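You operate a simulated robot arm through the tools that you are given. There is no shell and no other tool.

The job below is to be done with a simulated two-armed robot. You get a single attempt, and the scene is never put back.

Task
Switch off lamps L4, L3 and L1, then trim back to 50 Hz.
Fine: the other lamp stays burning, orange doors shut.
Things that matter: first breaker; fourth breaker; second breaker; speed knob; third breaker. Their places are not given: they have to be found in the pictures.

It is judged by the outcome, as a careful person would: the job done as asked, and still so three seconds after it is handed in. It fails if anything else is knocked over, pushed out of place, dropped, spilled or broken.

Robot
Two 7-joint arms with two-finger parallel grippers on one trunk that stands fixed in place. Base frame: the origin is at the foot of the trunk, x ahead of it, y to its left, z up; the work surface is at about z = 700. Units: mm, degrees, N and s.
The left shoulder is at [50, 177, 1204], the right one opposite. With the tool pointing down near the work surface each hand reaches from about 100 to 660 mm from the base axis, measured 20 degrees to its own side. Payload 3.43 kg a hand.
The TCP of each hand is the grasp point between the finger pads, 34 mm short of the fingertips. In the tool frame z runs along the fingers and y along their closing line. The gripper opens to 128 mm. The fingers are 24 mm wide and 12 mm thick; the gripper's body (48 by 130 mm) begins 96 mm behind the TCP.
Orientation is told as [roll, pitch, yaw] about the base's x, y, z axes, in that order, counted from this pose: with the fingers straight down and closing along the base's y, the tool's x points along the base's -x, its y along +y and its z along -z.

Tools
- The arms move only by the tool arm_command. It takes "left_deltas", "right_deltas" or both (then of equal length, played together; a hand with none holds still); each is a list of rows, each a list of 7 numbers: the shift along the base's x, y, z in mm, then the turn, a rotation vector about the base's x, y, z in degrees, then the gripper command, from -1 (shut) to 1 (fully open), values between in proportion. In form: [[tx, ty, tz, rx, ry, rz, gripper], ...]. A call has 1 to 20 rows; each row shifts and turns the commanded pose from where the row before left it. Rows are played at 5 a second. More than 50 mm and 8.6 degrees between two rows, or a gripper value outside its range, and nothing of the call is played. A pose out of reach is approached as far as the arm can. The call stops where the force on the tool passes 60 N (or 10 N more than at its start, if that is more) or the arm is blocked; 0.2 s more then pass. The fingers move at their own pace (about 108 mm/s each) and stop on an object; they squeeze with about 37 N. The grip force told is the motor's: it shows also when the fingers shut on nothing. Time passes only in rows, and 0.2 s behind the last, so rows that do not move let the fingers close. The reply holds the time, the measured pose of the TCP, the force on the tool along the base axes, the opening and the grip force, in the units named above and with some noise, with the torque about the TCP (base axes, N m) and any sound that the robot's microphone picked up.
- Cameras (640 x 400 px; columns grow to the right, rows downward): "scene" is now at [147.4, -50.5, 1390.9]; the picture's right is [-0.54, -0.84, 0.00], its down [-0.28, 0.18, -0.94] and it looks along [0.79, -0.51, -0.33] (base axes); focal length 334 px, centre (320, 200). "left" rides on the left gripper at [76, 11, -160] in its tool frame; the picture's right is [-0.15, 0.99, 0.00], its down [-0.88, -0.13, -0.46] and it looks along [-0.45, -0.07, 0.89] (tool axes); focal length 234 px, centre (320, 200). "right" rides on the right gripper at [76, -11, -160] in its tool frame; the picture's right is [0.15, 0.99, 0.00], its down [-0.88, 0.13, -0.46] and it looks along [-0.45, 0.07, 0.89] (tool axes); focal length 234 px, centre (320, 200).
- grab_frame(camera): a new picture of that camera. It takes no simulated time.
- slide_trunk(by): slides the trunk up (or, below 0, down) by that many mm; the arms and the scene camera ride with it, the base frame stays. It gives what a move gives, with no picture.
- aim_head(pan, tilt): turns the head with the scene camera to pan (to the left, within 80 degrees either way) and tilt (down, from -29 to 69), counted from straight ahead of the robot. It gives what a move gives.
- point_at(camera, pixels): for up to 12 pixels [column, row] of the newest picture of that camera ("zoom" is the newest enlarged one), the place [x, y, z] in the base frame of the surface seen there, good to about 3 mm. It takes no simulated time.
- inspect(camera, box): a new picture of the part [left, top, right, bottom] of that camera's present view, enlarged. It takes no simulated time.
- hand_in(): hands the job in; it is judged then, once.

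Unless the task says otherwise, let go and move clear before handing in.

The tools are called by a JSON object that holds its "op" and its "data". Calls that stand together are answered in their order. arm_command: Moves the arms, as the interface text tells. Its arguments: {"type":"object","properties":{"left_deltas":{"type":"array","items":{"type":"array","items":{"type":"number"}}},"right_deltas":{"type":"array","items":{"type":"array","items":{"type":"number"}}}},"required":[]} The other tools are called the same way: slide_trunk (by) slides the trunk up or down; aim_head (pan, tilt) turns the head that bears the scene camera; grab_frame (camera) takes a picture; point_at (camera, pixels) gives the place of the surface under pixels of a picture; inspect (camera, box) takes an enlarged picture of a part of a camera's view; hand_in () hands the job in.

At the start:

```text
time: 0.0
left_ee_pos: [368.7, -53.8, 1239.5]
left_ee_rot: [0.1, 0.0, 0.1]
left_contact_force: [-0.1, 1.2, -0.4]
left_torque: [-0.01, 0.03, -0.02]
left_opening: 128.1
left_finger_force: 0.1
right_ee_pos: [346.8, -403.9, 1256.4]
right_ee_rot: [0.0, 0.0, 0.0]
right_contact_force: [-0.5, 0.1, 0.1]
right_torque: [0.0, -0.01, -0.05]
right_opening: 127.8
right_finger_force: 0.0
trunk travel left (down, up): [-375.0, 26.0]
head pan, tilt: [-32.8, 19.3]
```

scene: 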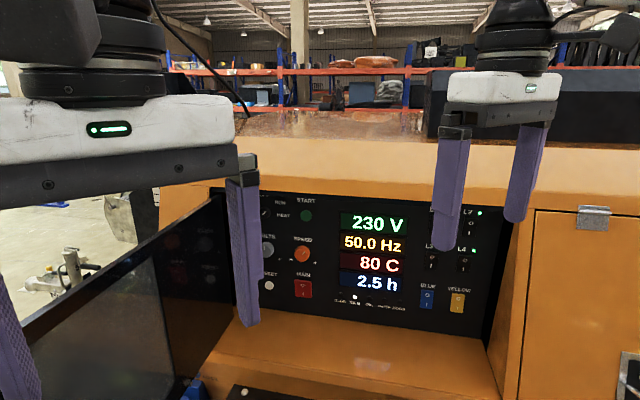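
right: 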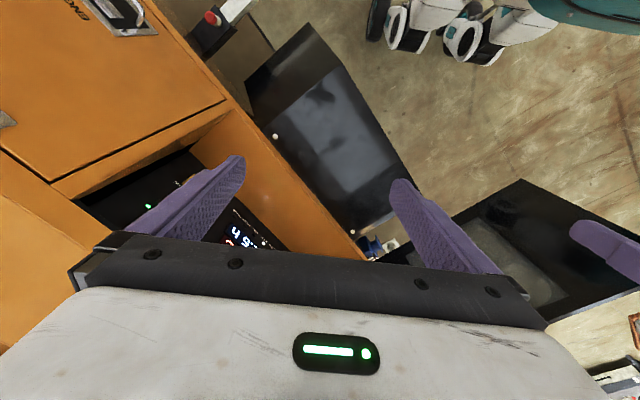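
left: 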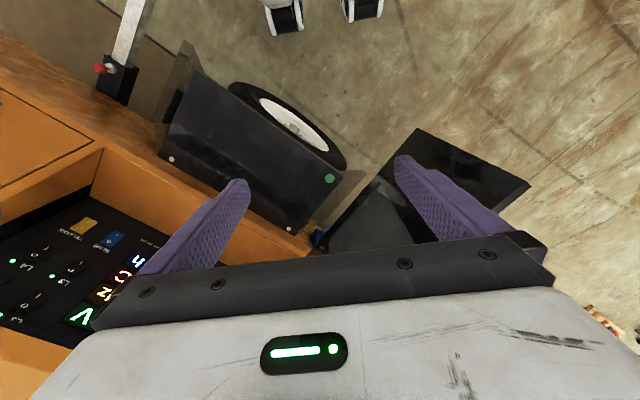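

The scene picture shows a generator panel with the display (50.0 Hz near pixel 370,243), an orange SPEED knob near (302,254) and the breakers around (440-480, 210-270), partly hidden by the right gripper fingers. I'll take enlarged views and surface points first.

{"op": "inspect", "data": {"camera": "scene", "box": [240, 180, 520, 355]}}

{"op": "inspect", "data": {"camera": "left", "box": [0, 180, 200, 340]}}

{"op": "point_at", "data": {"camera": "scene", "pixels": [[302, 254], [269, 285], [302, 289], [370, 243], [427, 298], [457, 302], [472, 225], [465, 262], [320, 225], [420, 315], [430, 265], [500, 240]]}}

```text
2.29 times, centred on (380, 268) of scene
```

zoom: 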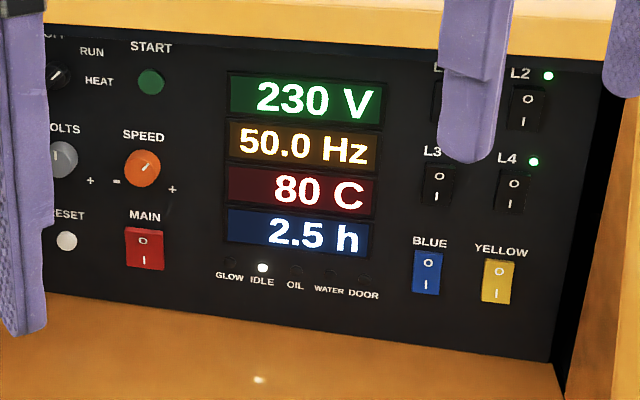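

```text
2.50 times, centred on (100, 260) of left
```

zoom: 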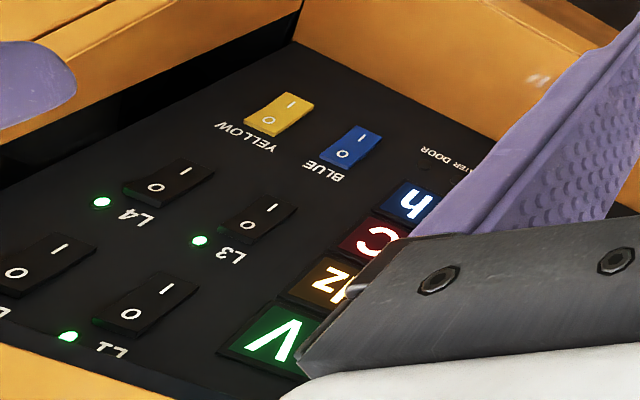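

```text
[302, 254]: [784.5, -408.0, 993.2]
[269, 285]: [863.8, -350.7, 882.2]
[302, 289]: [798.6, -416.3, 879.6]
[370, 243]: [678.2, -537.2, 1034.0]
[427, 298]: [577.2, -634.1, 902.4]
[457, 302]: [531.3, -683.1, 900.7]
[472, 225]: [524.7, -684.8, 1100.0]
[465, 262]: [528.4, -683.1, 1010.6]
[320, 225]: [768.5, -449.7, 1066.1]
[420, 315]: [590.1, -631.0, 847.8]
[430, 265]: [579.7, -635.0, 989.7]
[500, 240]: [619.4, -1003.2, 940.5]
```

The enlarged scene view shows the L3 rocker at about (438,185), L4 at (514,190), L2 at (527,108), L1 hidden behind the finger at (445,100), and the speed knob at (142,168). The left view shows the L1, L3 and L4 indicator lights green. I'll re-take the enlarged scene view and measure rockers and recess edges.

{"op": "inspect", "data": {"camera": "scene", "box": [400, 180, 560, 400]}}

{"op": "point_at", "data": {"camera": "scene", "pixels": [[400, 183], [300, 178], [590, 200], [532, 214], [518, 300], [490, 345], [497, 395], [400, 330], [300, 370], [250, 392], [150, 260], [225, 200]]}}

{"op": "grab_frame", "data": {"camera": "scene"}}

```text
1.82 times, centred on (480, 290) of scene
```

zoom: 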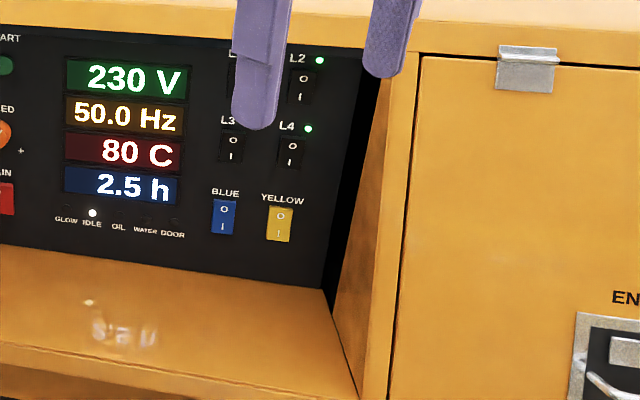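

```text
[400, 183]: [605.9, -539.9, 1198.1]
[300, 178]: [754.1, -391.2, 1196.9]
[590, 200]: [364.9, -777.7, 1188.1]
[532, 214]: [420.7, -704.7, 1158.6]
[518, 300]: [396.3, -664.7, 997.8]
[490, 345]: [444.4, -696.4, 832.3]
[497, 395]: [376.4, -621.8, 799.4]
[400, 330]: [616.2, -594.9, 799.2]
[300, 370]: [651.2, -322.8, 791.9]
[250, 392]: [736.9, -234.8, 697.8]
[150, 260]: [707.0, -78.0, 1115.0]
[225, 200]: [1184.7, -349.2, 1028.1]
```

```text
taken
```

scene: 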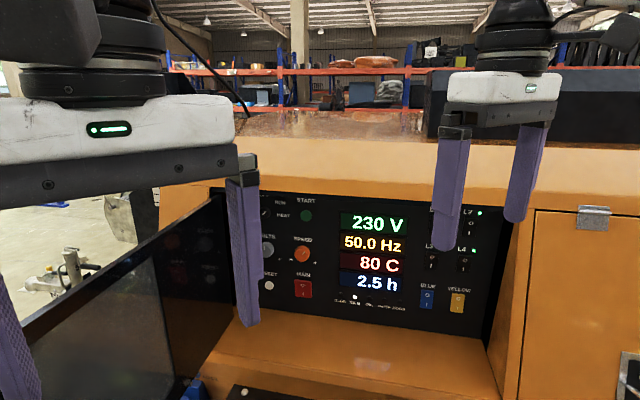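

The panel is a vertical plane (its facing direction is about 45° between -x and +y) recessed in the cabinet, with L3/L4 near z=1010 and L1/L2 near z=1100. Nothing stands between the right hand and the recess, so I'll swing the right hand forward toward horizontal in steps while shutting its fingers, and move the left hand out of the camera's view.

{"op": "arm_command", "data": {"right_deltas": [[8.8, -11.1, -18, -2.93, -7.08, -2.93, -1], [8.8, -11.1, -18, -2.93, -7.08, -2.93, -1], [8.8, -11.1, -18, -2.93, -7.08, -2.93, -1], [8.8, -11.1, -18, -2.93, -7.08, -2.93, -1], [8.8, -11.1, -18, -2.93, -7.08, -2.93, -1], [8.8, -11.1, -18, -2.93, -7.08, -2.93, -1]], "left_deltas": [[-6, 35, 0, 0, 0, 0, 1], [-6, 35, 0, 0, 0, 0, 1], [-6, 35, 0, 0, 0, 0, 1], [-6, 35, 0, 0, 0, 0, 1], [-6, 35, 0, 0, 0, 0, 1], [-6, 35, 0, 0, 0, 0, 1]]}}

```text
time: 1.4
left_ee_pos: [334.0, 157.3, 1239.8]
left_ee_rot: [-0.1, 0.0, 0.0]
left_contact_force: [0.9, -0.3, 0.0]
left_torque: [0.01, -0.02, 0.0]
left_opening: 128.0
left_finger_force: 0.0
right_ee_pos: [399.6, -469.3, 1150.8]
right_ee_rot: [-13.1, -44.4, -13.3]
right_contact_force: [-0.4, 0.4, 0.6]
right_torque: [-0.03, 0.0, 0.01]
right_opening: 0.3
right_finger_force: 33.1
trunk travel left (down, up): [-375.0, 26.0]
head pan, tilt: [-32.8, 19.3]
```

The right hand is following the command with no contact forces and the fingers are shut. I'll finish the swing to horizontal.

{"op": "arm_command", "data": {"right_deltas": [[8.8, -11.1, -18, -2.93, -7.08, -2.93, -1], [8.8, -11.1, -18, -2.93, -7.08, -2.93, -1], [8.8, -11.1, -18, -2.93, -7.08, -2.93, -1], [8.8, -11.1, -18, -2.93, -7.08, -2.93, -1], [8.8, -11.1, -18, -2.93, -7.08, -2.93, -1], [8.8, -11.1, -18, -2.93, -7.08, -2.93, -1]]}}

{"op": "grab_frame", "data": {"camera": "scene"}}

{"op": "grab_frame", "data": {"camera": "right"}}

```text
time: 2.8
left_ee_pos: [333.7, 154.6, 1239.3]
left_ee_rot: [0.0, -0.1, 0.0]
left_contact_force: [0.6, 0.2, 0.8]
left_torque: [0.01, -0.01, 0.01]
left_opening: 128.2
left_finger_force: 0.0
right_ee_pos: [452.4, -537.8, 1040.5]
right_ee_rot: [137.5, -89.9, 177.5]
right_contact_force: [0.1, 0.1, 0.1]
right_torque: [-0.01, -0.01, 0.01]
right_opening: 0.0
right_finger_force: 33.5
trunk travel left (down, up): [-375.0, 26.0]
head pan, tilt: [-32.8, 19.3]
```

```text
taken
```

scene: 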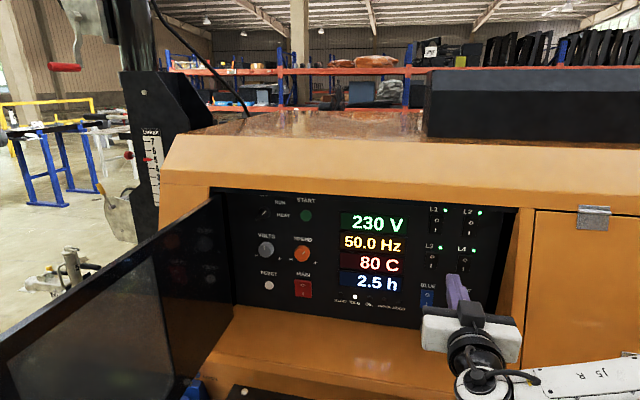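

```text
taken
```

right: 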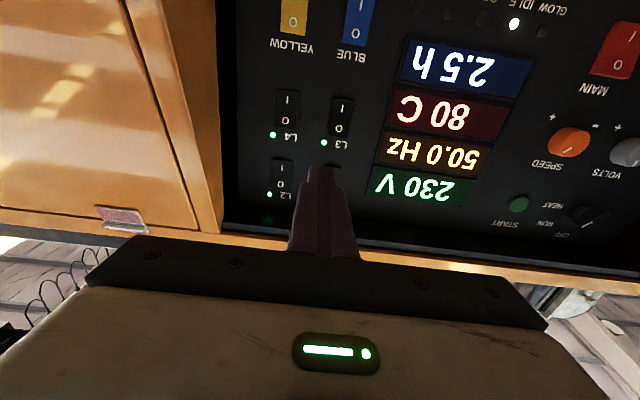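

The hand is now horizontal, and all four breakers are visible in the scene at (433,220), (470,222), (431,258) and (465,258). I'll enlarge to measure them and the speed knob at (302,254).

{"op": "inspect", "data": {"camera": "scene", "box": [400, 195, 512, 265]}}

{"op": "point_at", "data": {"camera": "scene", "pixels": [[302, 254], [265, 250], [306, 216], [433, 220], [470, 222], [431, 258], [450, 240], [415, 225], [400, 192], [510, 208], [230, 190], [235, 300]]}}

```text
5.71 times, centred on (456, 230) of scene
```

zoom: 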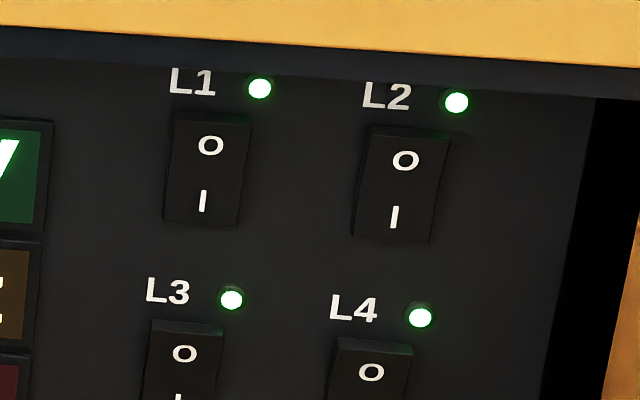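

```text
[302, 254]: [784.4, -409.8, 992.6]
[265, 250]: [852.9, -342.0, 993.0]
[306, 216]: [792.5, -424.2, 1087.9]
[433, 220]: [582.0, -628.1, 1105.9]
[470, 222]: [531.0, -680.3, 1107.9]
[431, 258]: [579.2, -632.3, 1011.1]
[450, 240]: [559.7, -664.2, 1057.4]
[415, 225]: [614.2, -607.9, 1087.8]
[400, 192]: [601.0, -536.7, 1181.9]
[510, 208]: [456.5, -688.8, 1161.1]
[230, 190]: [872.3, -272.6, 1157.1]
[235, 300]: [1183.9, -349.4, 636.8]
```

{"op": "point_at", "data": {"camera": "zoom", "pixels": [[211, 146], [203, 200], [207, 172], [405, 161], [394, 217], [184, 354], [371, 372], [240, 280], [173, 118], [247, 125], [165, 215], [236, 225]]}}

{"op": "inspect", "data": {"camera": "scene", "box": [410, 235, 490, 285]}}

```text
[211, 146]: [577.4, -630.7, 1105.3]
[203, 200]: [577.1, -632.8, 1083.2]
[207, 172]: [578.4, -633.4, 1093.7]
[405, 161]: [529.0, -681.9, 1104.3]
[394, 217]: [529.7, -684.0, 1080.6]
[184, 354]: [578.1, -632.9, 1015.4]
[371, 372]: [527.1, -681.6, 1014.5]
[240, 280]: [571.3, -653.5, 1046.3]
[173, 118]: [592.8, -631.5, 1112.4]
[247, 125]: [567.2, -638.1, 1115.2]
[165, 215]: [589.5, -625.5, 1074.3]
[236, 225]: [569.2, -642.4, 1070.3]
```

```text
8.00 times, centred on (450, 260) of scene
```

zoom: 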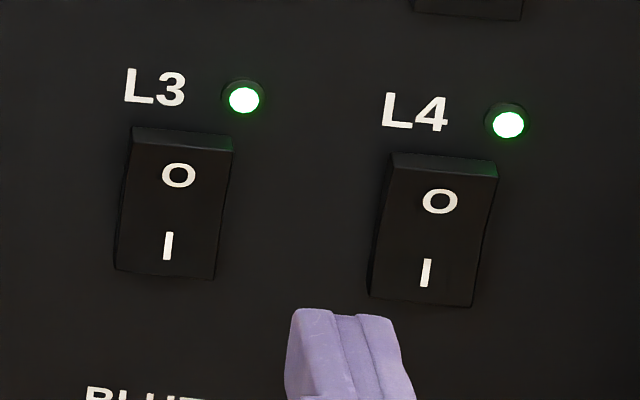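

The rockers measure about 26 × 42 mm. The "O" halves, which stand out, are at L4 (527,-682,1014.5), L3 (578,-633,1015) and L1 (577,-631,1105), and the panel plane is about 11 mm behind them. I'll shift the shut fingers in front of L4's "O" half and stop about 30 mm short.

{"op": "arm_command", "data": {"right_deltas": [[-17.2, -17.2, -12.2, 0, 0, 0, -1], [-17.2, -17.2, -12.3, 0, 0, 0, -1], [16, -16, 0, 0, 0, 0, -1], [16, -16, 0, 0, 0, 0, -1], [16, -16, 0, 0, 0, 0, -1], [15.6, -15.6, 0, 0, 0, 0, -1], [0, 0, 0, 0, 0, 0, -1]]}}

{"op": "inspect", "data": {"camera": "scene", "box": [400, 200, 560, 300]}}

{"op": "grab_frame", "data": {"camera": "scene"}}

{"op": "grab_frame", "data": {"camera": "right"}}

```text
time: 4.4
left_ee_pos: [333.3, 156.1, 1239.7]
left_ee_rot: [0.0, 0.1, 0.0]
left_contact_force: [-0.5, 0.3, 0.9]
left_torque: [-0.01, -0.02, 0.0]
left_opening: 127.9
left_finger_force: 0.1
right_ee_pos: [482.9, -635.4, 1018.6]
right_ee_rot: [171.9, -89.9, 143.1]
right_contact_force: [-0.4, 0.5, 0.4]
right_torque: [-0.02, -0.02, 0.01]
right_opening: 0.1
right_finger_force: 33.1
trunk travel left (down, up): [-375.0, 26.0]
head pan, tilt: [-32.8, 19.3]
```

```text
4.00 times, centred on (480, 250) of scene
```

zoom: 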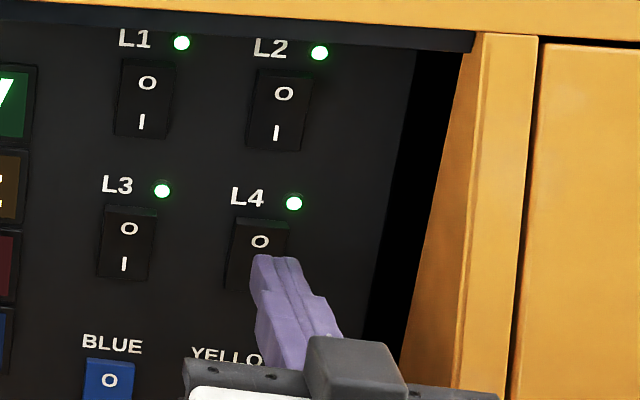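

```text
taken
```

scene: 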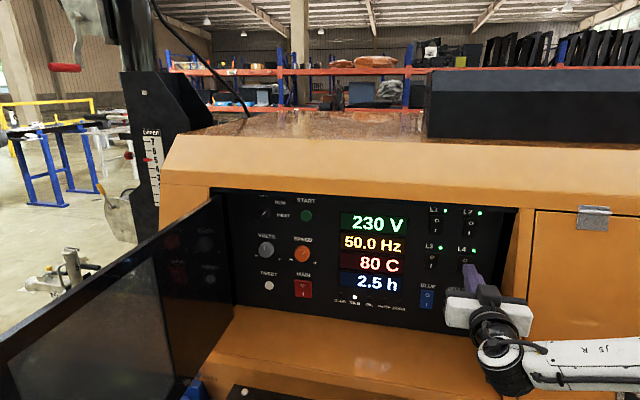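

```text
taken
```

right: 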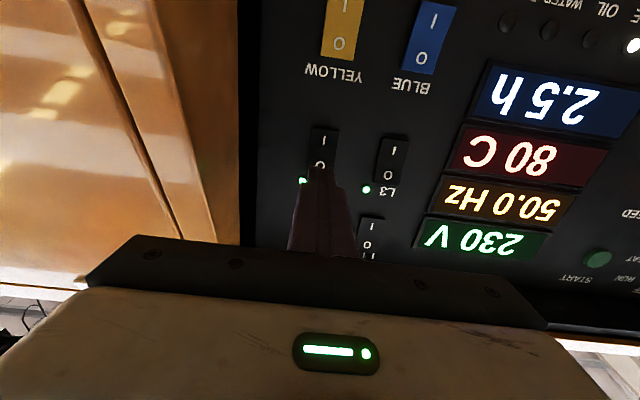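

The shut fingertips stand squarely in front of L4's "O" half (zoom pixel 275,258), with clear room to the right-hand wall. I'll press in with small steps.

{"op": "arm_command", "data": {"right_deltas": [[8.5, -8.5, 0, 0, 0, 0, -1], [8.5, -8.5, 0, 0, 0, 0, -1], [2, -2, 0, 0, 0, 0, -1], [2, -2, 0, 0, 0, 0, -1], [2, -2, 0, 0, 0, 0, -1], [0, 0, 0, 0, 0, 0, -1]]}}

{"op": "inspect", "data": {"camera": "scene", "box": [400, 200, 560, 300]}}

```text
time: 5.8
left_ee_pos: [333.5, 156.0, 1239.7]
left_ee_rot: [-0.1, -0.1, 0.0]
left_contact_force: [0.3, -0.6, 0.5]
left_torque: [0.0, -0.02, 0.06]
left_opening: 127.8
left_finger_force: 0.0
right_ee_pos: [504.4, -657.2, 1017.5]
right_ee_rot: [156.1, -89.8, 158.8]
right_contact_force: [-2.4, 2.3, 0.9]
right_torque: [0.01, -0.02, 0.0]
right_opening: 0.2
right_finger_force: 32.7
trunk travel left (down, up): [-375.0, 26.0]
head pan, tilt: [-32.8, 19.3]
```

```text
4.00 times, centred on (480, 250) of scene
```

zoom: 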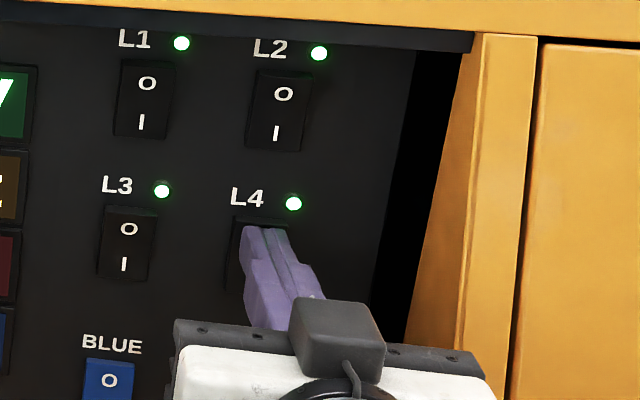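

A light contact of about 3 N shows the tips have reached the rocker, and L4's light at zoom (293,203) is still on. I'll press on in 1.5–2 mm steps.

{"op": "arm_command", "data": {"right_deltas": [[1.4, -1.4, 0, 0, 0, 0, -1], [1.4, -1.4, 0, 0, 0, 0, -1], [0, 0, 0, 0, 0, 0, -1]]}}

{"op": "inspect", "data": {"camera": "scene", "box": [320, 200, 520, 325]}}

```text
time: 6.6
left_ee_pos: [330.6, 158.5, 1239.5]
left_ee_rot: [-0.3, -0.2, -0.1]
left_contact_force: [0.2, -0.1, -0.1]
left_torque: [0.02, 0.02, 0.01]
left_opening: 127.9
left_finger_force: 0.0
right_ee_pos: [504.7, -658.4, 1018.2]
right_ee_rot: [124.5, -90.0, -169.4]
right_contact_force: [-29.8, 22.1, -0.9]
right_torque: [0.46, 0.16, -0.22]
right_opening: 0.0
right_finger_force: 33.3
trunk travel left (down, up): [-375.0, 26.0]
head pan, tilt: [-32.8, 19.3]
```

```text
3.20 times, centred on (420, 262) of scene
```

zoom: 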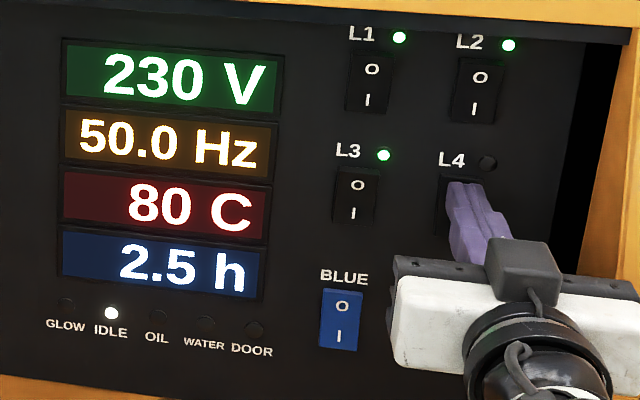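

L4's light at zoom (487,162) is now dark, and the other three still burn. I'll back off, slide left to L3, and approach its "O" half at pixel (357,185).

{"op": "arm_command", "data": {"right_deltas": [[-10, 10, 0, 0, 0, 0, -1], [-12, 12, 0, 0, 0, 0, -1], [24.7, 24.7, 0.5, 0, 0, 0, -1], [24.7, 24.7, 0.5, 0, 0, 0, -1], [0, 0, 0, 0, 0, 0, -1], [0, 0, 0, 0, 0, 0, -1]]}}

{"op": "inspect", "data": {"camera": "scene", "box": [320, 200, 520, 325]}}

```text
time: 8.0
left_ee_pos: [333.7, 156.6, 1239.4]
left_ee_rot: [0.0, 0.0, 0.1]
left_contact_force: [0.4, -0.5, -0.4]
left_torque: [0.0, 0.0, 0.02]
left_opening: 127.9
left_finger_force: 0.1
right_ee_pos: [534.2, -590.9, 1017.5]
right_ee_rot: [162.4, -90.0, 152.5]
right_contact_force: [-0.2, -1.0, -0.5]
right_torque: [-0.01, -0.01, -0.02]
right_opening: 0.1
right_finger_force: 33.2
trunk travel left (down, up): [-375.0, 26.0]
head pan, tilt: [-32.8, 19.3]
```

```text
3.20 times, centred on (420, 262) of scene
```

zoom: 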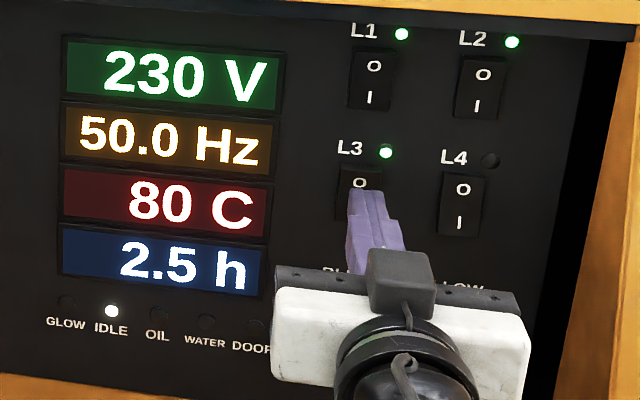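

L4 stays off, and the fingertips are now in front of L3's "O" half (zoom 365,195). I'll press it the same way.

{"op": "arm_command", "data": {"right_deltas": [[7.5, -7.5, 0, 0, 0, 0, -1], [7.5, -7.5, 0, 0, 0, 0, -1], [1.4, -1.4, 0, 0, 0, 0, -1], [1.4, -1.4, 0, 0, 0, 0, -1], [1.4, -1.4, 0, 0, 0, 0, -1], [1.4, -1.4, 0, 0, 0, 0, -1], [1.4, -1.4, 0, 0, 0, 0, -1], [0, 0, 0, 0, 0, 0, -1]]}}

{"op": "inspect", "data": {"camera": "scene", "box": [320, 200, 520, 325]}}

```text
time: 9.8
left_ee_pos: [330.8, 159.6, 1240.1]
left_ee_rot: [-0.2, -0.4, -0.1]
left_contact_force: [0.3, -0.3, -0.1]
left_torque: [0.04, 0.01, 0.01]
left_opening: 127.8
left_finger_force: 0.0
right_ee_pos: [553.5, -608.9, 1018.0]
right_ee_rot: [151.9, -90.1, 163.1]
right_contact_force: [-32.6, 22.9, -2.0]
right_torque: [0.31, 0.46, -0.23]
right_opening: 0.0
right_finger_force: 33.3
trunk travel left (down, up): [-375.0, 26.0]
head pan, tilt: [-32.8, 19.3]
```

```text
3.20 times, centred on (420, 262) of scene
```

zoom: 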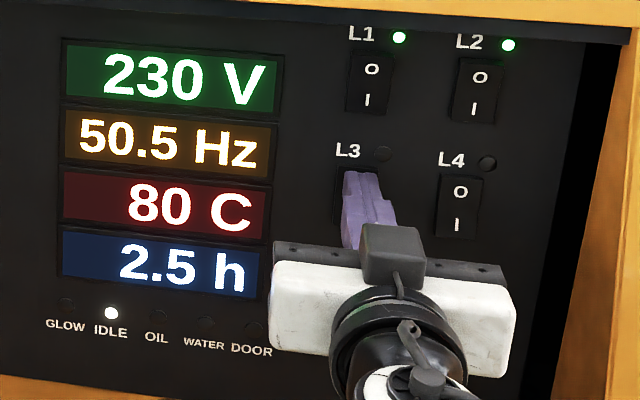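

L3's light at zoom (382,153) has gone out, and the display reads 50.5 Hz. I'll back off, rise 90 mm to L1's "O" half and stop short to check.

{"op": "arm_command", "data": {"right_deltas": [[-10, 10, 0, 0, 0, 0, -1], [-12, 12, 0, 0, 0, 0, -1], [0, 0, 30, 0, 0, 0, -1], [0, 0, 30, 0, 0, 0, -1], [0.5, 0.5, 30, 0, 0, 0, -1], [0, 0, 0, 0, 0, 0, -1], [0, 0, 0, 0, 0, 0, -1]]}}

{"op": "inspect", "data": {"camera": "scene", "box": [320, 180, 520, 305]}}

{"op": "grab_frame", "data": {"camera": "right"}}

```text
time: 11.4
left_ee_pos: [333.6, 156.9, 1240.1]
left_ee_rot: [0.1, 0.0, -0.1]
left_contact_force: [0.4, -0.6, -0.2]
left_torque: [0.01, 0.0, -0.03]
left_opening: 128.0
left_finger_force: 0.1
right_ee_pos: [534.5, -588.6, 1107.5]
right_ee_rot: [161.3, -90.1, 153.7]
right_contact_force: [-0.5, 0.2, 0.1]
right_torque: [0.01, 0.01, 0.02]
right_opening: 0.0
right_finger_force: 33.0
trunk travel left (down, up): [-375.0, 26.0]
head pan, tilt: [-32.8, 19.3]
```

```text
3.20 times, centred on (420, 242) of scene
```

zoom: 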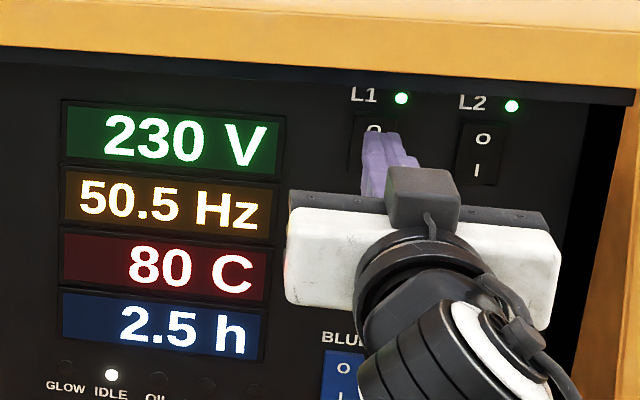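

```text
taken
```

right: 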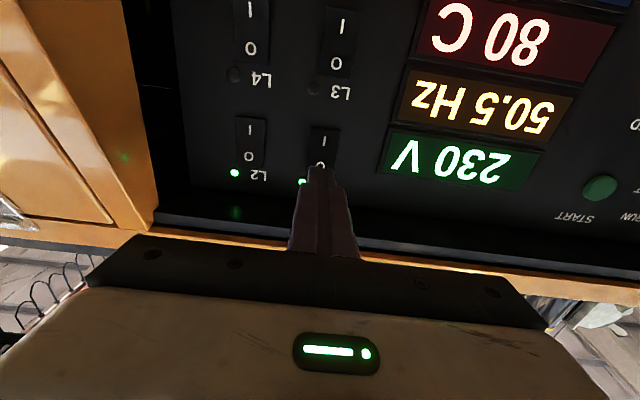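

The fingertips sit in front of L1's "O" half (zoom 375,135; right view 320,170), well clear of L2. I'll press L1.

{"op": "arm_command", "data": {"right_deltas": [[7.5, -7.5, 0, 0, 0, 0, -1], [7.5, -7.5, 0, 0, 0, 0, -1], [1.4, -1.4, 0, 0, 0, 0, -1], [1.4, -1.4, 0, 0, 0, 0, -1], [1.4, -1.4, 0, 0, 0, 0, -1], [1.4, -1.4, 0, 0, 0, 0, -1], [1.4, -1.4, 0, 0, 0, 0, -1], [0, 0, 0, 0, 0, 0, -1]]}}

{"op": "inspect", "data": {"camera": "scene", "box": [320, 180, 520, 305]}}

```text
time: 13.2
left_ee_pos: [330.2, 158.6, 1240.5]
left_ee_rot: [-0.1, -0.3, 0.0]
left_contact_force: [0.2, -0.5, 0.4]
left_torque: [0.0, 0.04, 0.03]
left_opening: 128.0
left_finger_force: 0.2
right_ee_pos: [553.3, -608.5, 1107.4]
right_ee_rot: [14.4, -89.8, -59.5]
right_contact_force: [-38.3, 27.9, -10.7]
right_torque: [0.46, 0.86, -0.21]
right_opening: 0.0
right_finger_force: 33.0
trunk travel left (down, up): [-375.0, 26.0]
head pan, tilt: [-32.8, 19.3]
```

```text
3.20 times, centred on (420, 242) of scene
```

zoom: 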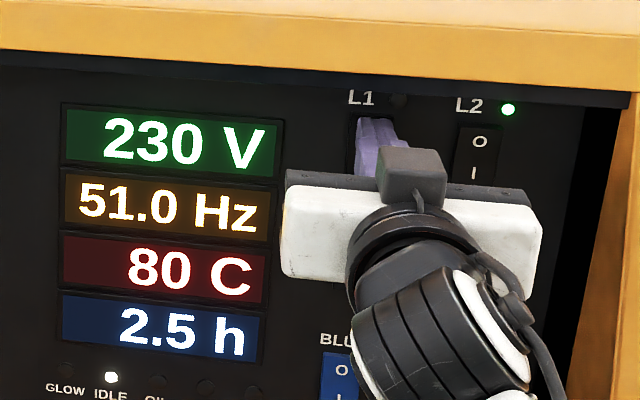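

L1's light at zoom (398,101) is out, L2 still burns, and the display reads 51.0 Hz. I'll back well off the panel, let the reading settle, and then study the speed knob.

{"op": "arm_command", "data": {"right_deltas": [[-15, 15, 0, 0, 0, 0, -1], [-25, 25, 0, 0, 0, 0, -1], [-30, 30, 0, 0, 0, 0, -1], [-20, 20, -20, 0, 0, 0, -1], [0, 0, -30, 0, 0, 0, -1], [0, 0, 0, 0, 0, 0, -1], [0, 0, 0, 0, 0, 0, -1]]}}

{"op": "inspect", "data": {"camera": "scene", "box": [250, 190, 410, 290]}}

{"op": "grab_frame", "data": {"camera": "scene"}}

{"op": "grab_frame", "data": {"camera": "right"}}

```text
time: 14.8
left_ee_pos: [333.5, 157.1, 1239.5]
left_ee_rot: [0.0, 0.0, 0.1]
left_contact_force: [0.1, -0.4, -0.2]
left_torque: [-0.01, 0.04, 0.01]
left_opening: 128.2
left_finger_force: 0.1
right_ee_pos: [467.9, -520.9, 1059.4]
right_ee_rot: [175.8, -90.0, 139.1]
right_contact_force: [-0.1, -0.2, -0.5]
right_torque: [-0.03, 0.0, 0.0]
right_opening: 0.0
right_finger_force: 33.3
trunk travel left (down, up): [-375.0, 26.0]
head pan, tilt: [-32.8, 19.3]
```

```text
4.00 times, centred on (330, 240) of scene
```

zoom: 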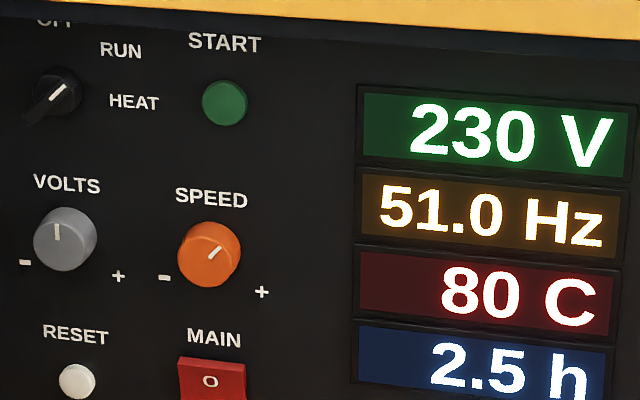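

```text
taken
```

scene: 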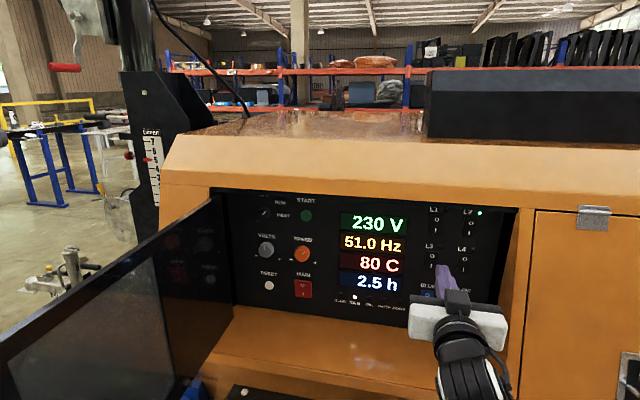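

```text
taken
```

right: 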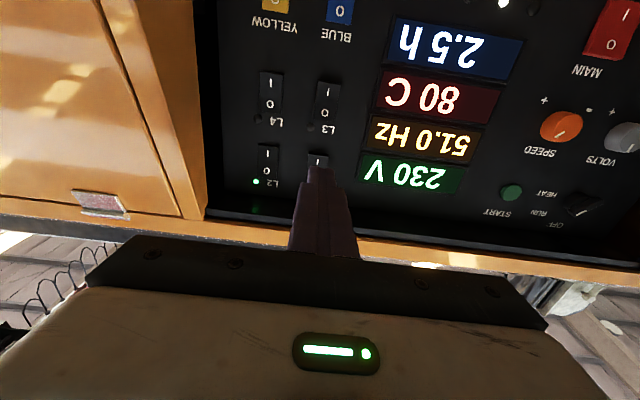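

L1, L3 and L4 are dark, L2 is lit, and the display holds at 51.0 Hz. I'll measure the speed knob's cap (zoom about 209,254), its rim and the panel around it.

{"op": "point_at", "data": {"camera": "zoom", "pixels": [[214, 250], [204, 262], [232, 252], [212, 226], [195, 250], [205, 276], [222, 268], [180, 262], [63, 235], [110, 260], [290, 260], [215, 310]]}}

{"op": "inspect", "data": {"camera": "scene", "box": [280, 235, 328, 265]}}

```text
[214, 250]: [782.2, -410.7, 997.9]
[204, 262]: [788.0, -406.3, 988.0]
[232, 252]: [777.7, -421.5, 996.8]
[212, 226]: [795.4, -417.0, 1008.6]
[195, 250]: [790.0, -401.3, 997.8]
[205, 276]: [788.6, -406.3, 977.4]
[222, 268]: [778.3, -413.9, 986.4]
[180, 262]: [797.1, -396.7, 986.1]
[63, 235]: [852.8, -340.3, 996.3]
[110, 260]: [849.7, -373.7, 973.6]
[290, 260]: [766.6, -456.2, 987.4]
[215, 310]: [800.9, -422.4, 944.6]
```

```text
13.33 times, centred on (304, 250) of scene
```

zoom: 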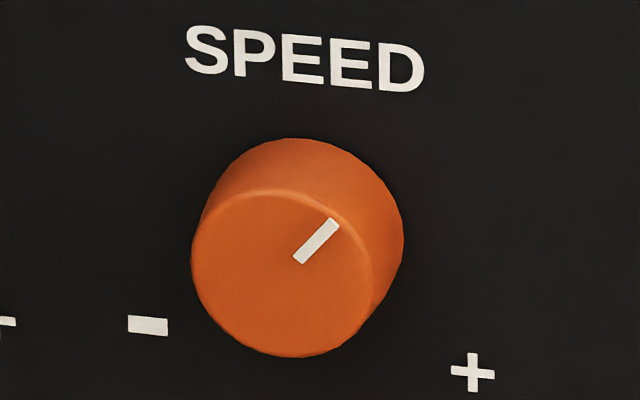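

The cap face is an ellipse spanning about x 192–372 and y 190–357 in this zoom. I'll get its centre and rim points precisely.

{"op": "point_at", "data": {"camera": "zoom", "pixels": [[282, 273], [202, 268], [362, 280], [286, 198], [278, 348], [230, 215], [335, 330], [320, 241], [297, 258], [390, 250], [320, 150], [440, 250]]}}

```text
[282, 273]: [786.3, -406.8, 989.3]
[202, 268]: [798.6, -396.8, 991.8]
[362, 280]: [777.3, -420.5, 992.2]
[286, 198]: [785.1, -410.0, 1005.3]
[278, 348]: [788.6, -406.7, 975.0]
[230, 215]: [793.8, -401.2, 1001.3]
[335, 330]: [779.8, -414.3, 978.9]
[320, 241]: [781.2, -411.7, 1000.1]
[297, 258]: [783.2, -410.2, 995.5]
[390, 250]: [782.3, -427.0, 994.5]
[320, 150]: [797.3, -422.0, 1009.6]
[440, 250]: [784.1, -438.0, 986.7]
```

The speed knob's axis is at about (788,-408) with z = 990; the cap face is 20 mm off the panel and the diameter about 35 mm. I'll slide the hand left to face it from a distance, opening the fingers to about 70 mm.

{"op": "arm_command", "data": {"right_deltas": [[27, 27, -8.4, 0, 0, 0, 0.1], [27, 27, -8.4, 0, 0, 0, 0.1], [27, 27, -8.4, 0, 0, 0, 0.1], [27, 27, -8.4, 0, 0, 0, 0.1], [27, 27, -8.4, 0, 0, 0, 0.1], [27, 27, -8.4, 0, 0, 0, 0.1], [27, 27, -8.4, 0, 0, 0, 0.1], [27, 27, -8.1, 0, 0, 0, 0.1], [0, 0, 0, 0, 0, 0, 0.1], [0, 0, 0, 0, 0, 0, 0.1]]}}

{"op": "grab_frame", "data": {"camera": "scene"}}

{"op": "grab_frame", "data": {"camera": "right"}}

```text
time: 15.5
left_ee_pos: [333.3, 157.1, 1239.8]
left_ee_rot: [-0.2, -0.1, 0.1]
left_contact_force: [0.2, -0.6, -0.5]
left_torque: [0.03, 0.0, -0.02]
left_opening: 128.2
left_finger_force: 0.1
right_ee_pos: [511.3, -515.5, 1085.9]
right_ee_rot: [-130.2, -77.0, 83.2]
right_contact_force: [0.3, 0.0, -0.5]
right_torque: [0.07, -0.03, 0.0]
right_opening: 70.3
right_finger_force: 0.0
trunk travel left (down, up): [-375.0, 26.0]
head pan, tilt: [-32.8, 19.3]
stopped in row 3 (right hand): the arm was blocked; the commanded pose is now the measured one
```

```text
taken
```

scene: 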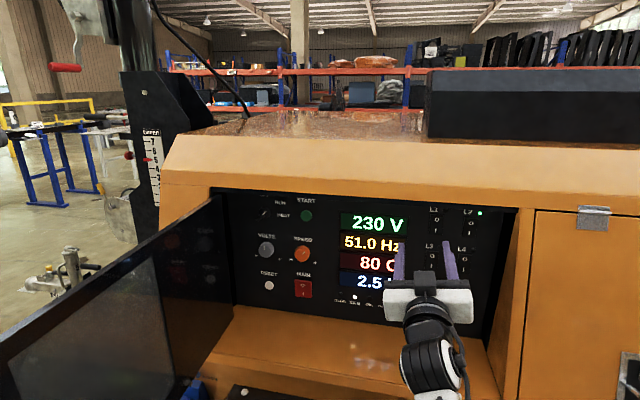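

```text
taken
```

right: 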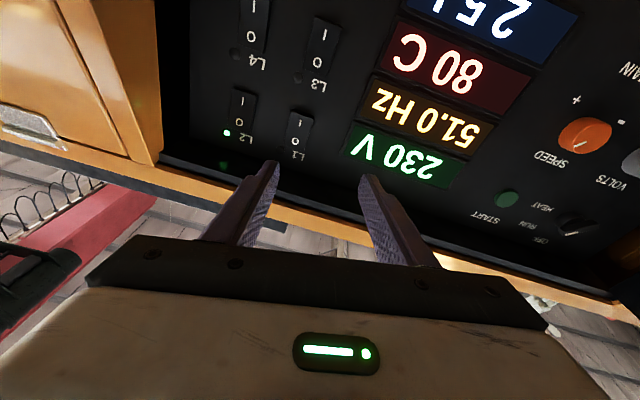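

The arm was blocked by its own joints, not by contact: forces are near zero, but the hand pitched up to z=1086 and tilted. I'll look at the arm's shape before choosing another route.

{"op": "aim_head", "data": {"pan": -45, "tilt": 55}}

{"op": "grab_frame", "data": {"camera": "scene"}}

```text
time: 16.5
left_ee_pos: [333.7, 156.3, 1239.6]
left_ee_rot: [0.0, 0.1, 0.0]
left_contact_force: [-0.1, -0.4, -0.1]
left_torque: [-0.02, -0.01, 0.01]
left_opening: 128.1
left_finger_force: 0.1
right_ee_pos: [510.7, -514.9, 1086.0]
right_ee_rot: [-130.3, -77.0, 83.3]
right_contact_force: [-0.3, 0.1, 0.0]
right_torque: [-0.01, 0.02, 0.01]
right_opening: 70.6
right_finger_force: 0.0
trunk travel left (down, up): [-375.0, 26.0]
head pan, tilt: [-45.0, 55.0]
```

```text
taken
```

scene: 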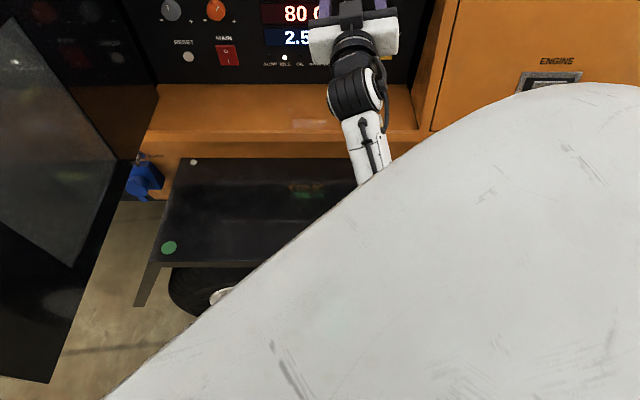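

The arm's upper link hides the elbow in this view. I'll tilt the left hand to look toward the right arm, so I can see how it is folded.

{"op": "arm_command", "data": {"left_deltas": [[-10, 15, 5, -8.5, 0, 0, 1], [-10, 15, 5, -8.5, 0, 0, 1], [-10, 15, 5, -8.5, 0, 0, 1], [0, 15, 5, -8.5, 0, 0, 1], [0, 15, 5, -8.5, 0, 0, 1], [0, 15, 5, -8.5, 0, 0, 1], [0, 0, 0, -8.5, 0, 0, 1], [0, 0, 0, 0, 0, 0, 1]]}}

{"op": "grab_frame", "data": {"camera": "left"}}

```text
time: 18.3
left_ee_pos: [302.5, 246.2, 1270.2]
left_ee_rot: [-59.6, -0.1, -0.1]
left_contact_force: [-0.1, -0.6, 0.3]
left_torque: [-0.01, -0.03, -0.01]
left_opening: 128.0
left_finger_force: 0.0
right_ee_pos: [510.6, -514.2, 1085.9]
right_ee_rot: [-130.2, -76.9, 83.3]
right_contact_force: [0.9, -0.4, 0.2]
right_torque: [0.02, 0.01, -0.03]
right_opening: 70.3
right_finger_force: 0.0
trunk travel left (down, up): [-375.0, 26.0]
head pan, tilt: [-45.0, 55.0]
```

```text
taken
```

left: 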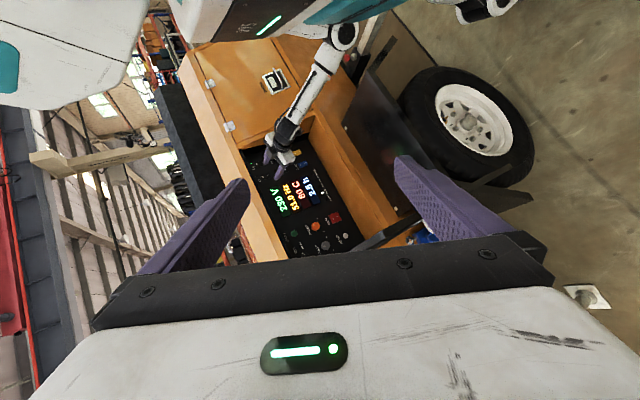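

The left camera now shows the right arm: elbow near (343,38), forearm running to the wrist near (290,125), and the hand at the panel. I'll measure these points.

{"op": "point_at", "data": {"camera": "left", "pixels": [[343, 38], [325, 60], [303, 98], [288, 128], [283, 150], [320, 15], [390, 8], [260, 20], [205, 20], [375, 90], [420, 215], [275, 80]]}}

{"op": "inspect", "data": {"camera": "left", "box": [180, 0, 420, 150]}}

```text
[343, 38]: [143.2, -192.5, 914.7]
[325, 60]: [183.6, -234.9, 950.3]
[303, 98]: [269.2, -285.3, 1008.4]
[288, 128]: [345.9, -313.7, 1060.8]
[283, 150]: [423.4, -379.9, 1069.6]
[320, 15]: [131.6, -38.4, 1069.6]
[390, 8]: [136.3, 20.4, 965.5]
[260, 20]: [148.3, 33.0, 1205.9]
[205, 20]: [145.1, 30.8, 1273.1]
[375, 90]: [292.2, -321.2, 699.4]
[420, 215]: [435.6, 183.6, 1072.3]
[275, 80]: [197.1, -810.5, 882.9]
```

```text
2.67 times, centred on (300, 75) of left
```

zoom: 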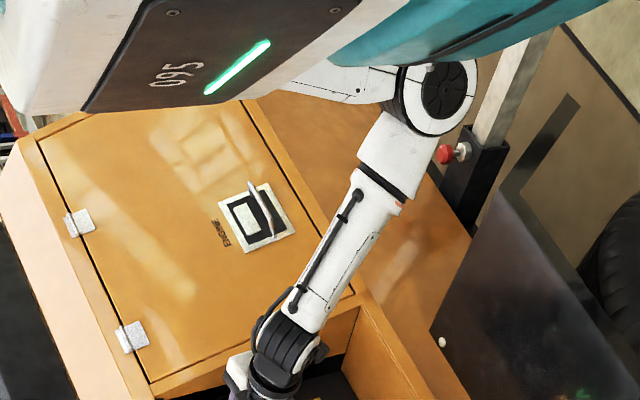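

The elbow hangs low near (143,-220,915), so the arm is tightly folded, and the knob probably needs the trunk lower to be within reach. Before lowering anything I'll check what lies under the arm: the black plate and the wheel.

{"op": "point_at", "data": {"camera": "scene", "pixels": [[188, 165], [160, 255], [290, 240], [250, 262], [330, 175], [140, 300], [205, 290], [145, 180], [100, 350], [20, 200], [120, 380], [170, 135]]}}

{"op": "point_at", "data": {"camera": "left", "pixels": [[400, 40], [350, 115], [420, 140], [385, 190], [500, 205], [460, 100], [520, 150], [425, 240], [345, 75], [365, 60], [370, 245], [440, 75]]}}

```text
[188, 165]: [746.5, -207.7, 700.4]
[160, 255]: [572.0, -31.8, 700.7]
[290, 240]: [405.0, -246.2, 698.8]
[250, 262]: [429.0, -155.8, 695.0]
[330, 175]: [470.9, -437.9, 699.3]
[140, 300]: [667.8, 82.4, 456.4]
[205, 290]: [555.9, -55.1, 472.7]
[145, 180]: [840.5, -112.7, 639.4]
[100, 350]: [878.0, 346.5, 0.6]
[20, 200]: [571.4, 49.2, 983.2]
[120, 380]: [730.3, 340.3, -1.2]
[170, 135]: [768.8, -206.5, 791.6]
```

```text
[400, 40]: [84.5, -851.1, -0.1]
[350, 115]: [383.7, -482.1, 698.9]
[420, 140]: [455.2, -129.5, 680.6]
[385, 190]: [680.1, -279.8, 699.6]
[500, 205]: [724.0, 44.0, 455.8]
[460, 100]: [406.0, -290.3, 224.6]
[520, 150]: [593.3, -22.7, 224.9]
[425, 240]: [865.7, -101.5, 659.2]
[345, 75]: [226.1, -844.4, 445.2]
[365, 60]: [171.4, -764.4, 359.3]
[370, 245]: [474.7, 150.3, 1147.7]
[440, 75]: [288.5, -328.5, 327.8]
```

The black plate's near edge is well ahead of the elbow, so only the arm's folded posture is limiting. I'll straighten the hand's orientation, return to the earlier clear spot, then undo the swing so the arm unfolds to its starting posture and I can try another route to the knob.

{"op": "arm_command", "data": {"right_deltas": [[-19.4, -7.7, -15.3, 4.3, -0.4, 0.6, 0.1], [-19.4, -7.7, -15.3, 4.3, -0.4, 0.6, 0.1], [-19.4, -7.7, -15.3, 4.2, -0.4, 0.6, 0.1], [0, 0, 0, 0, 0, 0, 0.1]]}}

{"op": "grab_frame", "data": {"camera": "left"}}

```text
time: 19.3
left_ee_pos: [303.2, 246.9, 1269.3]
left_ee_rot: [-59.5, 0.0, 0.1]
left_contact_force: [0.3, 0.1, -0.6]
left_torque: [0.03, 0.01, -0.02]
left_opening: 127.8
left_finger_force: 0.1
right_ee_pos: [454.4, -542.5, 1054.6]
right_ee_rot: [-158.3, -88.2, 113.1]
right_contact_force: [0.0, 0.2, 0.4]
right_torque: [-0.02, 0.02, 0.0]
right_opening: 70.3
right_finger_force: 0.1
trunk travel left (down, up): [-375.0, 26.0]
head pan, tilt: [-45.0, 55.0]
```

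```text
taken
```

left: 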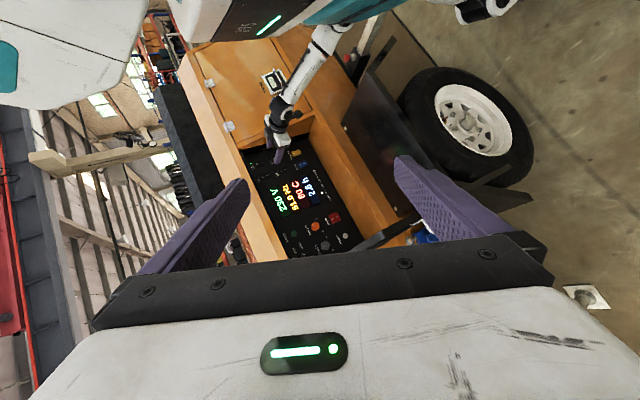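

The hand is nearly back at the earlier spot, with forces at zero. I'll now undo the first half of the swing (fingers turning back downward) while rising.

{"op": "arm_command", "data": {"right_deltas": [[-8.8, 11.1, 18, 2.93, 7.08, 2.93, 0.1], [-8.8, 11.1, 18, 2.93, 7.08, 2.93, 0.1], [-8.8, 11.1, 18, 2.93, 7.08, 2.93, 0.1], [-8.8, 11.1, 18, 2.93, 7.08, 2.93, 0.1], [-8.8, 11.1, 18, 2.93, 7.08, 2.93, 0.1], [-8.8, 11.1, 18, 2.93, 7.08, 2.93, 0.1]]}}

{"op": "grab_frame", "data": {"camera": "left"}}

```text
time: 20.7
left_ee_pos: [301.0, 247.7, 1269.5]
left_ee_rot: [-59.6, 0.0, 0.2]
left_contact_force: [0.0, 0.4, 0.2]
left_torque: [-0.04, -0.04, 0.02]
left_opening: 128.1
left_finger_force: 0.1
right_ee_pos: [398.9, -470.1, 1148.7]
right_ee_rot: [-13.4, -44.1, -13.0]
right_contact_force: [0.5, 1.1, 0.4]
right_torque: [-0.05, -0.05, 0.0]
right_opening: 70.2
right_finger_force: 0.0
right hand out of reach, approached as far as the arm can: row 5
trunk travel left (down, up): [-375.0, 26.0]
head pan, tilt: [-45.0, 55.0]
```

```text
taken
```

left: 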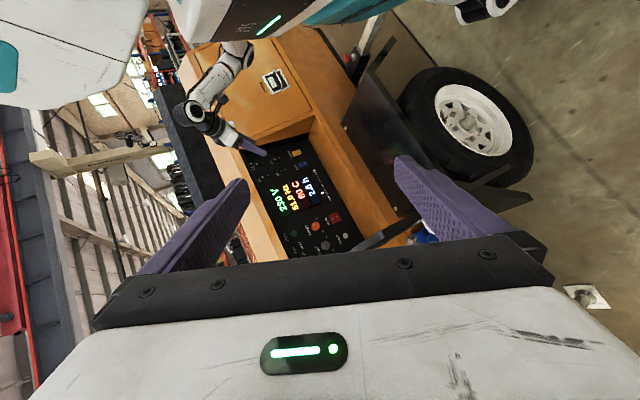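

The arm is back on the original swing path (399,-470,1149) with the elbow now up and outward instead of hanging. From this posture I'll move the half-tilted hand leftward along the panel in small steps and watch whether it follows.

{"op": "arm_command", "data": {"right_deltas": [[20, 20, 5, 0, 0, 0, 0.1], [20, 20, 5, 0, 0, 0, 0.1], [20, 20, 5, 0, 0, 0, 0.1], [20, 20, 5, 0, 0, 0, 0.1], [20, 20, 5, 0, 0, 0, 0.1]]}}

{"op": "grab_frame", "data": {"camera": "left"}}

```text
time: 21.9
left_ee_pos: [304.1, 246.9, 1269.2]
left_ee_rot: [-59.6, 0.1, 0.0]
left_contact_force: [-0.7, 0.1, 0.1]
left_torque: [-0.01, 0.0, 0.01]
left_opening: 127.8
left_finger_force: 0.1
right_ee_pos: [499.7, -371.2, 1173.4]
right_ee_rot: [-13.6, -44.1, -13.0]
right_contact_force: [0.4, -0.1, 0.4]
right_torque: [0.0, 0.02, 0.02]
right_opening: 70.4
right_finger_force: 0.1
trunk travel left (down, up): [-375.0, 26.0]
head pan, tilt: [-45.0, 55.0]
```

```text
taken
```

left: 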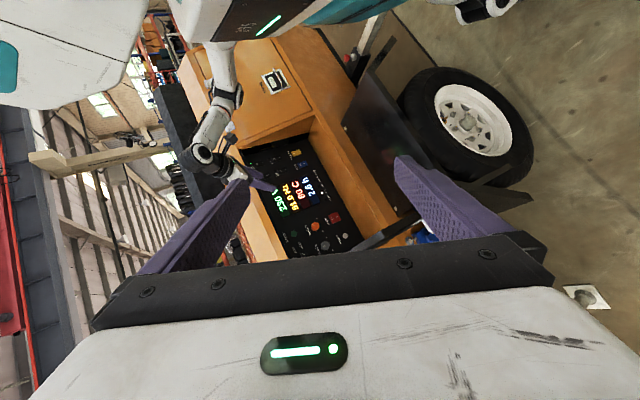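

The hand followed exactly with the elbow held outward. I'll continue left until it stands in front of the knob's column.

{"op": "arm_command", "data": {"right_deltas": [[20.8, 20.8, 0, 0, 0, 0, 0.1], [20.8, 20.8, 0, 0, 0, 0, 0.1], [20.8, 20.8, 0, 0, 0, 0, 0.1], [20.8, 20.8, 0, 0, 0, 0, 0.1], [20.8, 20.8, 0, 0, 0, 0, 0.1], [20.8, 20.8, 0, 0, 0, 0, 0.1]]}}

{"op": "grab_frame", "data": {"camera": "left"}}

{"op": "grab_frame", "data": {"camera": "scene"}}

```text
time: 23.3
left_ee_pos: [304.5, 245.7, 1270.6]
left_ee_rot: [-59.5, 0.0, 0.0]
left_contact_force: [-0.2, 0.3, 1.1]
left_torque: [0.0, -0.03, -0.02]
left_opening: 127.8
left_finger_force: 0.1
right_ee_pos: [625.8, -245.9, 1173.2]
right_ee_rot: [-13.7, -44.1, -13.0]
right_contact_force: [0.7, 0.4, 1.0]
right_torque: [-0.03, 0.01, -0.01]
right_opening: 70.4
right_finger_force: 0.0
trunk travel left (down, up): [-375.0, 26.0]
head pan, tilt: [-45.0, 55.0]
```

```text
taken
```

left: 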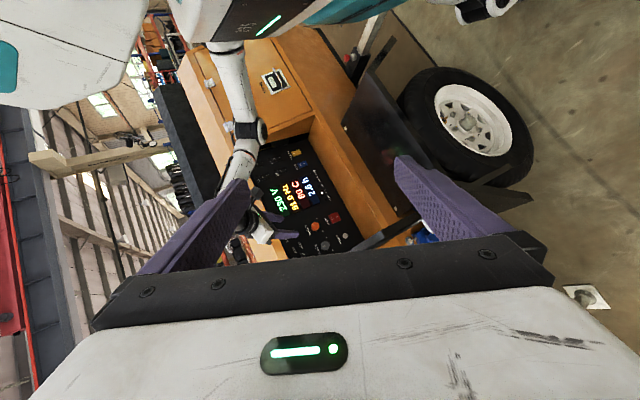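

```text
taken
```

scene: 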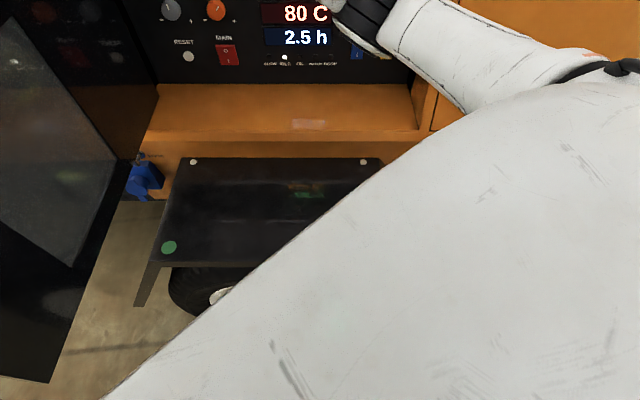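

The hand is at (626,-246,1173), in line with the knob's column. I'll check where the elbow and forearm are relative to the cabinet.

{"op": "point_at", "data": {"camera": "left", "pixels": [[228, 55], [238, 90], [248, 130], [240, 160], [260, 225], [215, 60], [300, 110], [265, 130]]}}

{"op": "point_at", "data": {"camera": "scene", "pixels": [[365, 15], [410, 30], [470, 60], [520, 60], [590, 70], [630, 70], [430, 70], [440, 120]]}}

{"op": "inspect", "data": {"camera": "left", "box": [160, 20, 360, 260]}}

```text
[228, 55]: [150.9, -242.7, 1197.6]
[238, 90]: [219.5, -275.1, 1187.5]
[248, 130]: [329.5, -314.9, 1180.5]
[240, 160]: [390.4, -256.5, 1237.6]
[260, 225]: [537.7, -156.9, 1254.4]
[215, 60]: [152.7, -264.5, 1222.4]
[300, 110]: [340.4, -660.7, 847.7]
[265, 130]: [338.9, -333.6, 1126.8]
```

```text
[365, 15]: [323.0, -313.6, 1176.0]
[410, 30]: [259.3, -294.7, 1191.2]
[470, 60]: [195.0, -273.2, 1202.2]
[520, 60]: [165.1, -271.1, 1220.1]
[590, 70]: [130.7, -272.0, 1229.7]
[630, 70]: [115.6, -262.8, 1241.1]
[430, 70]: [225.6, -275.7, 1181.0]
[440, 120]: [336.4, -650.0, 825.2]
```

```text
1.67 times, centred on (260, 140) of left
```

zoom: 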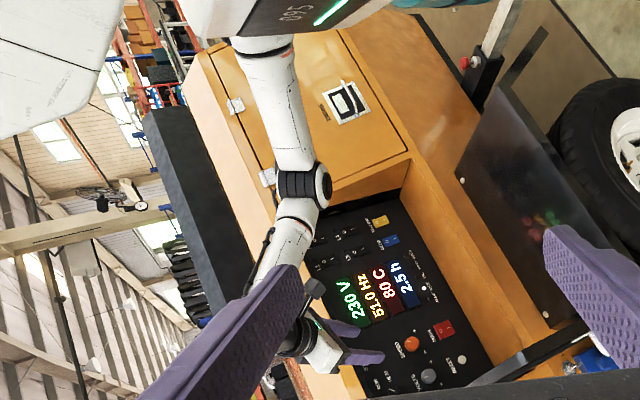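

The elbow is at about (330,-330,1160), well away from the cabinet, and nothing is below the hand. I'll lower the trunk in two stages so the knob is at shoulder height.

{"op": "slide_trunk", "data": {"by": -90}}

{"op": "grab_frame", "data": {"camera": "left"}}

```text
time: 24.5
left_ee_pos: [303.7, 247.1, 1179.4]
left_ee_rot: [-59.5, 0.0, 0.0]
left_contact_force: [0.1, -0.1, -0.9]
left_torque: [0.01, 0.0, 0.0]
left_opening: 127.9
left_finger_force: 0.0
right_ee_pos: [625.0, -246.3, 1083.3]
right_ee_rot: [-13.6, -44.2, -13.0]
right_contact_force: [-0.1, -0.1, -0.7]
right_torque: [0.01, -0.01, -0.03]
right_opening: 70.4
right_finger_force: 0.1
trunk travel left (down, up): [-285.0, 116.0]
head pan, tilt: [-45.0, 55.0]
```

```text
taken
```

left: 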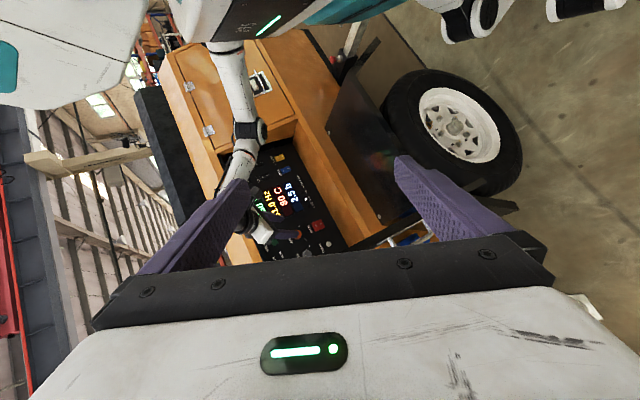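

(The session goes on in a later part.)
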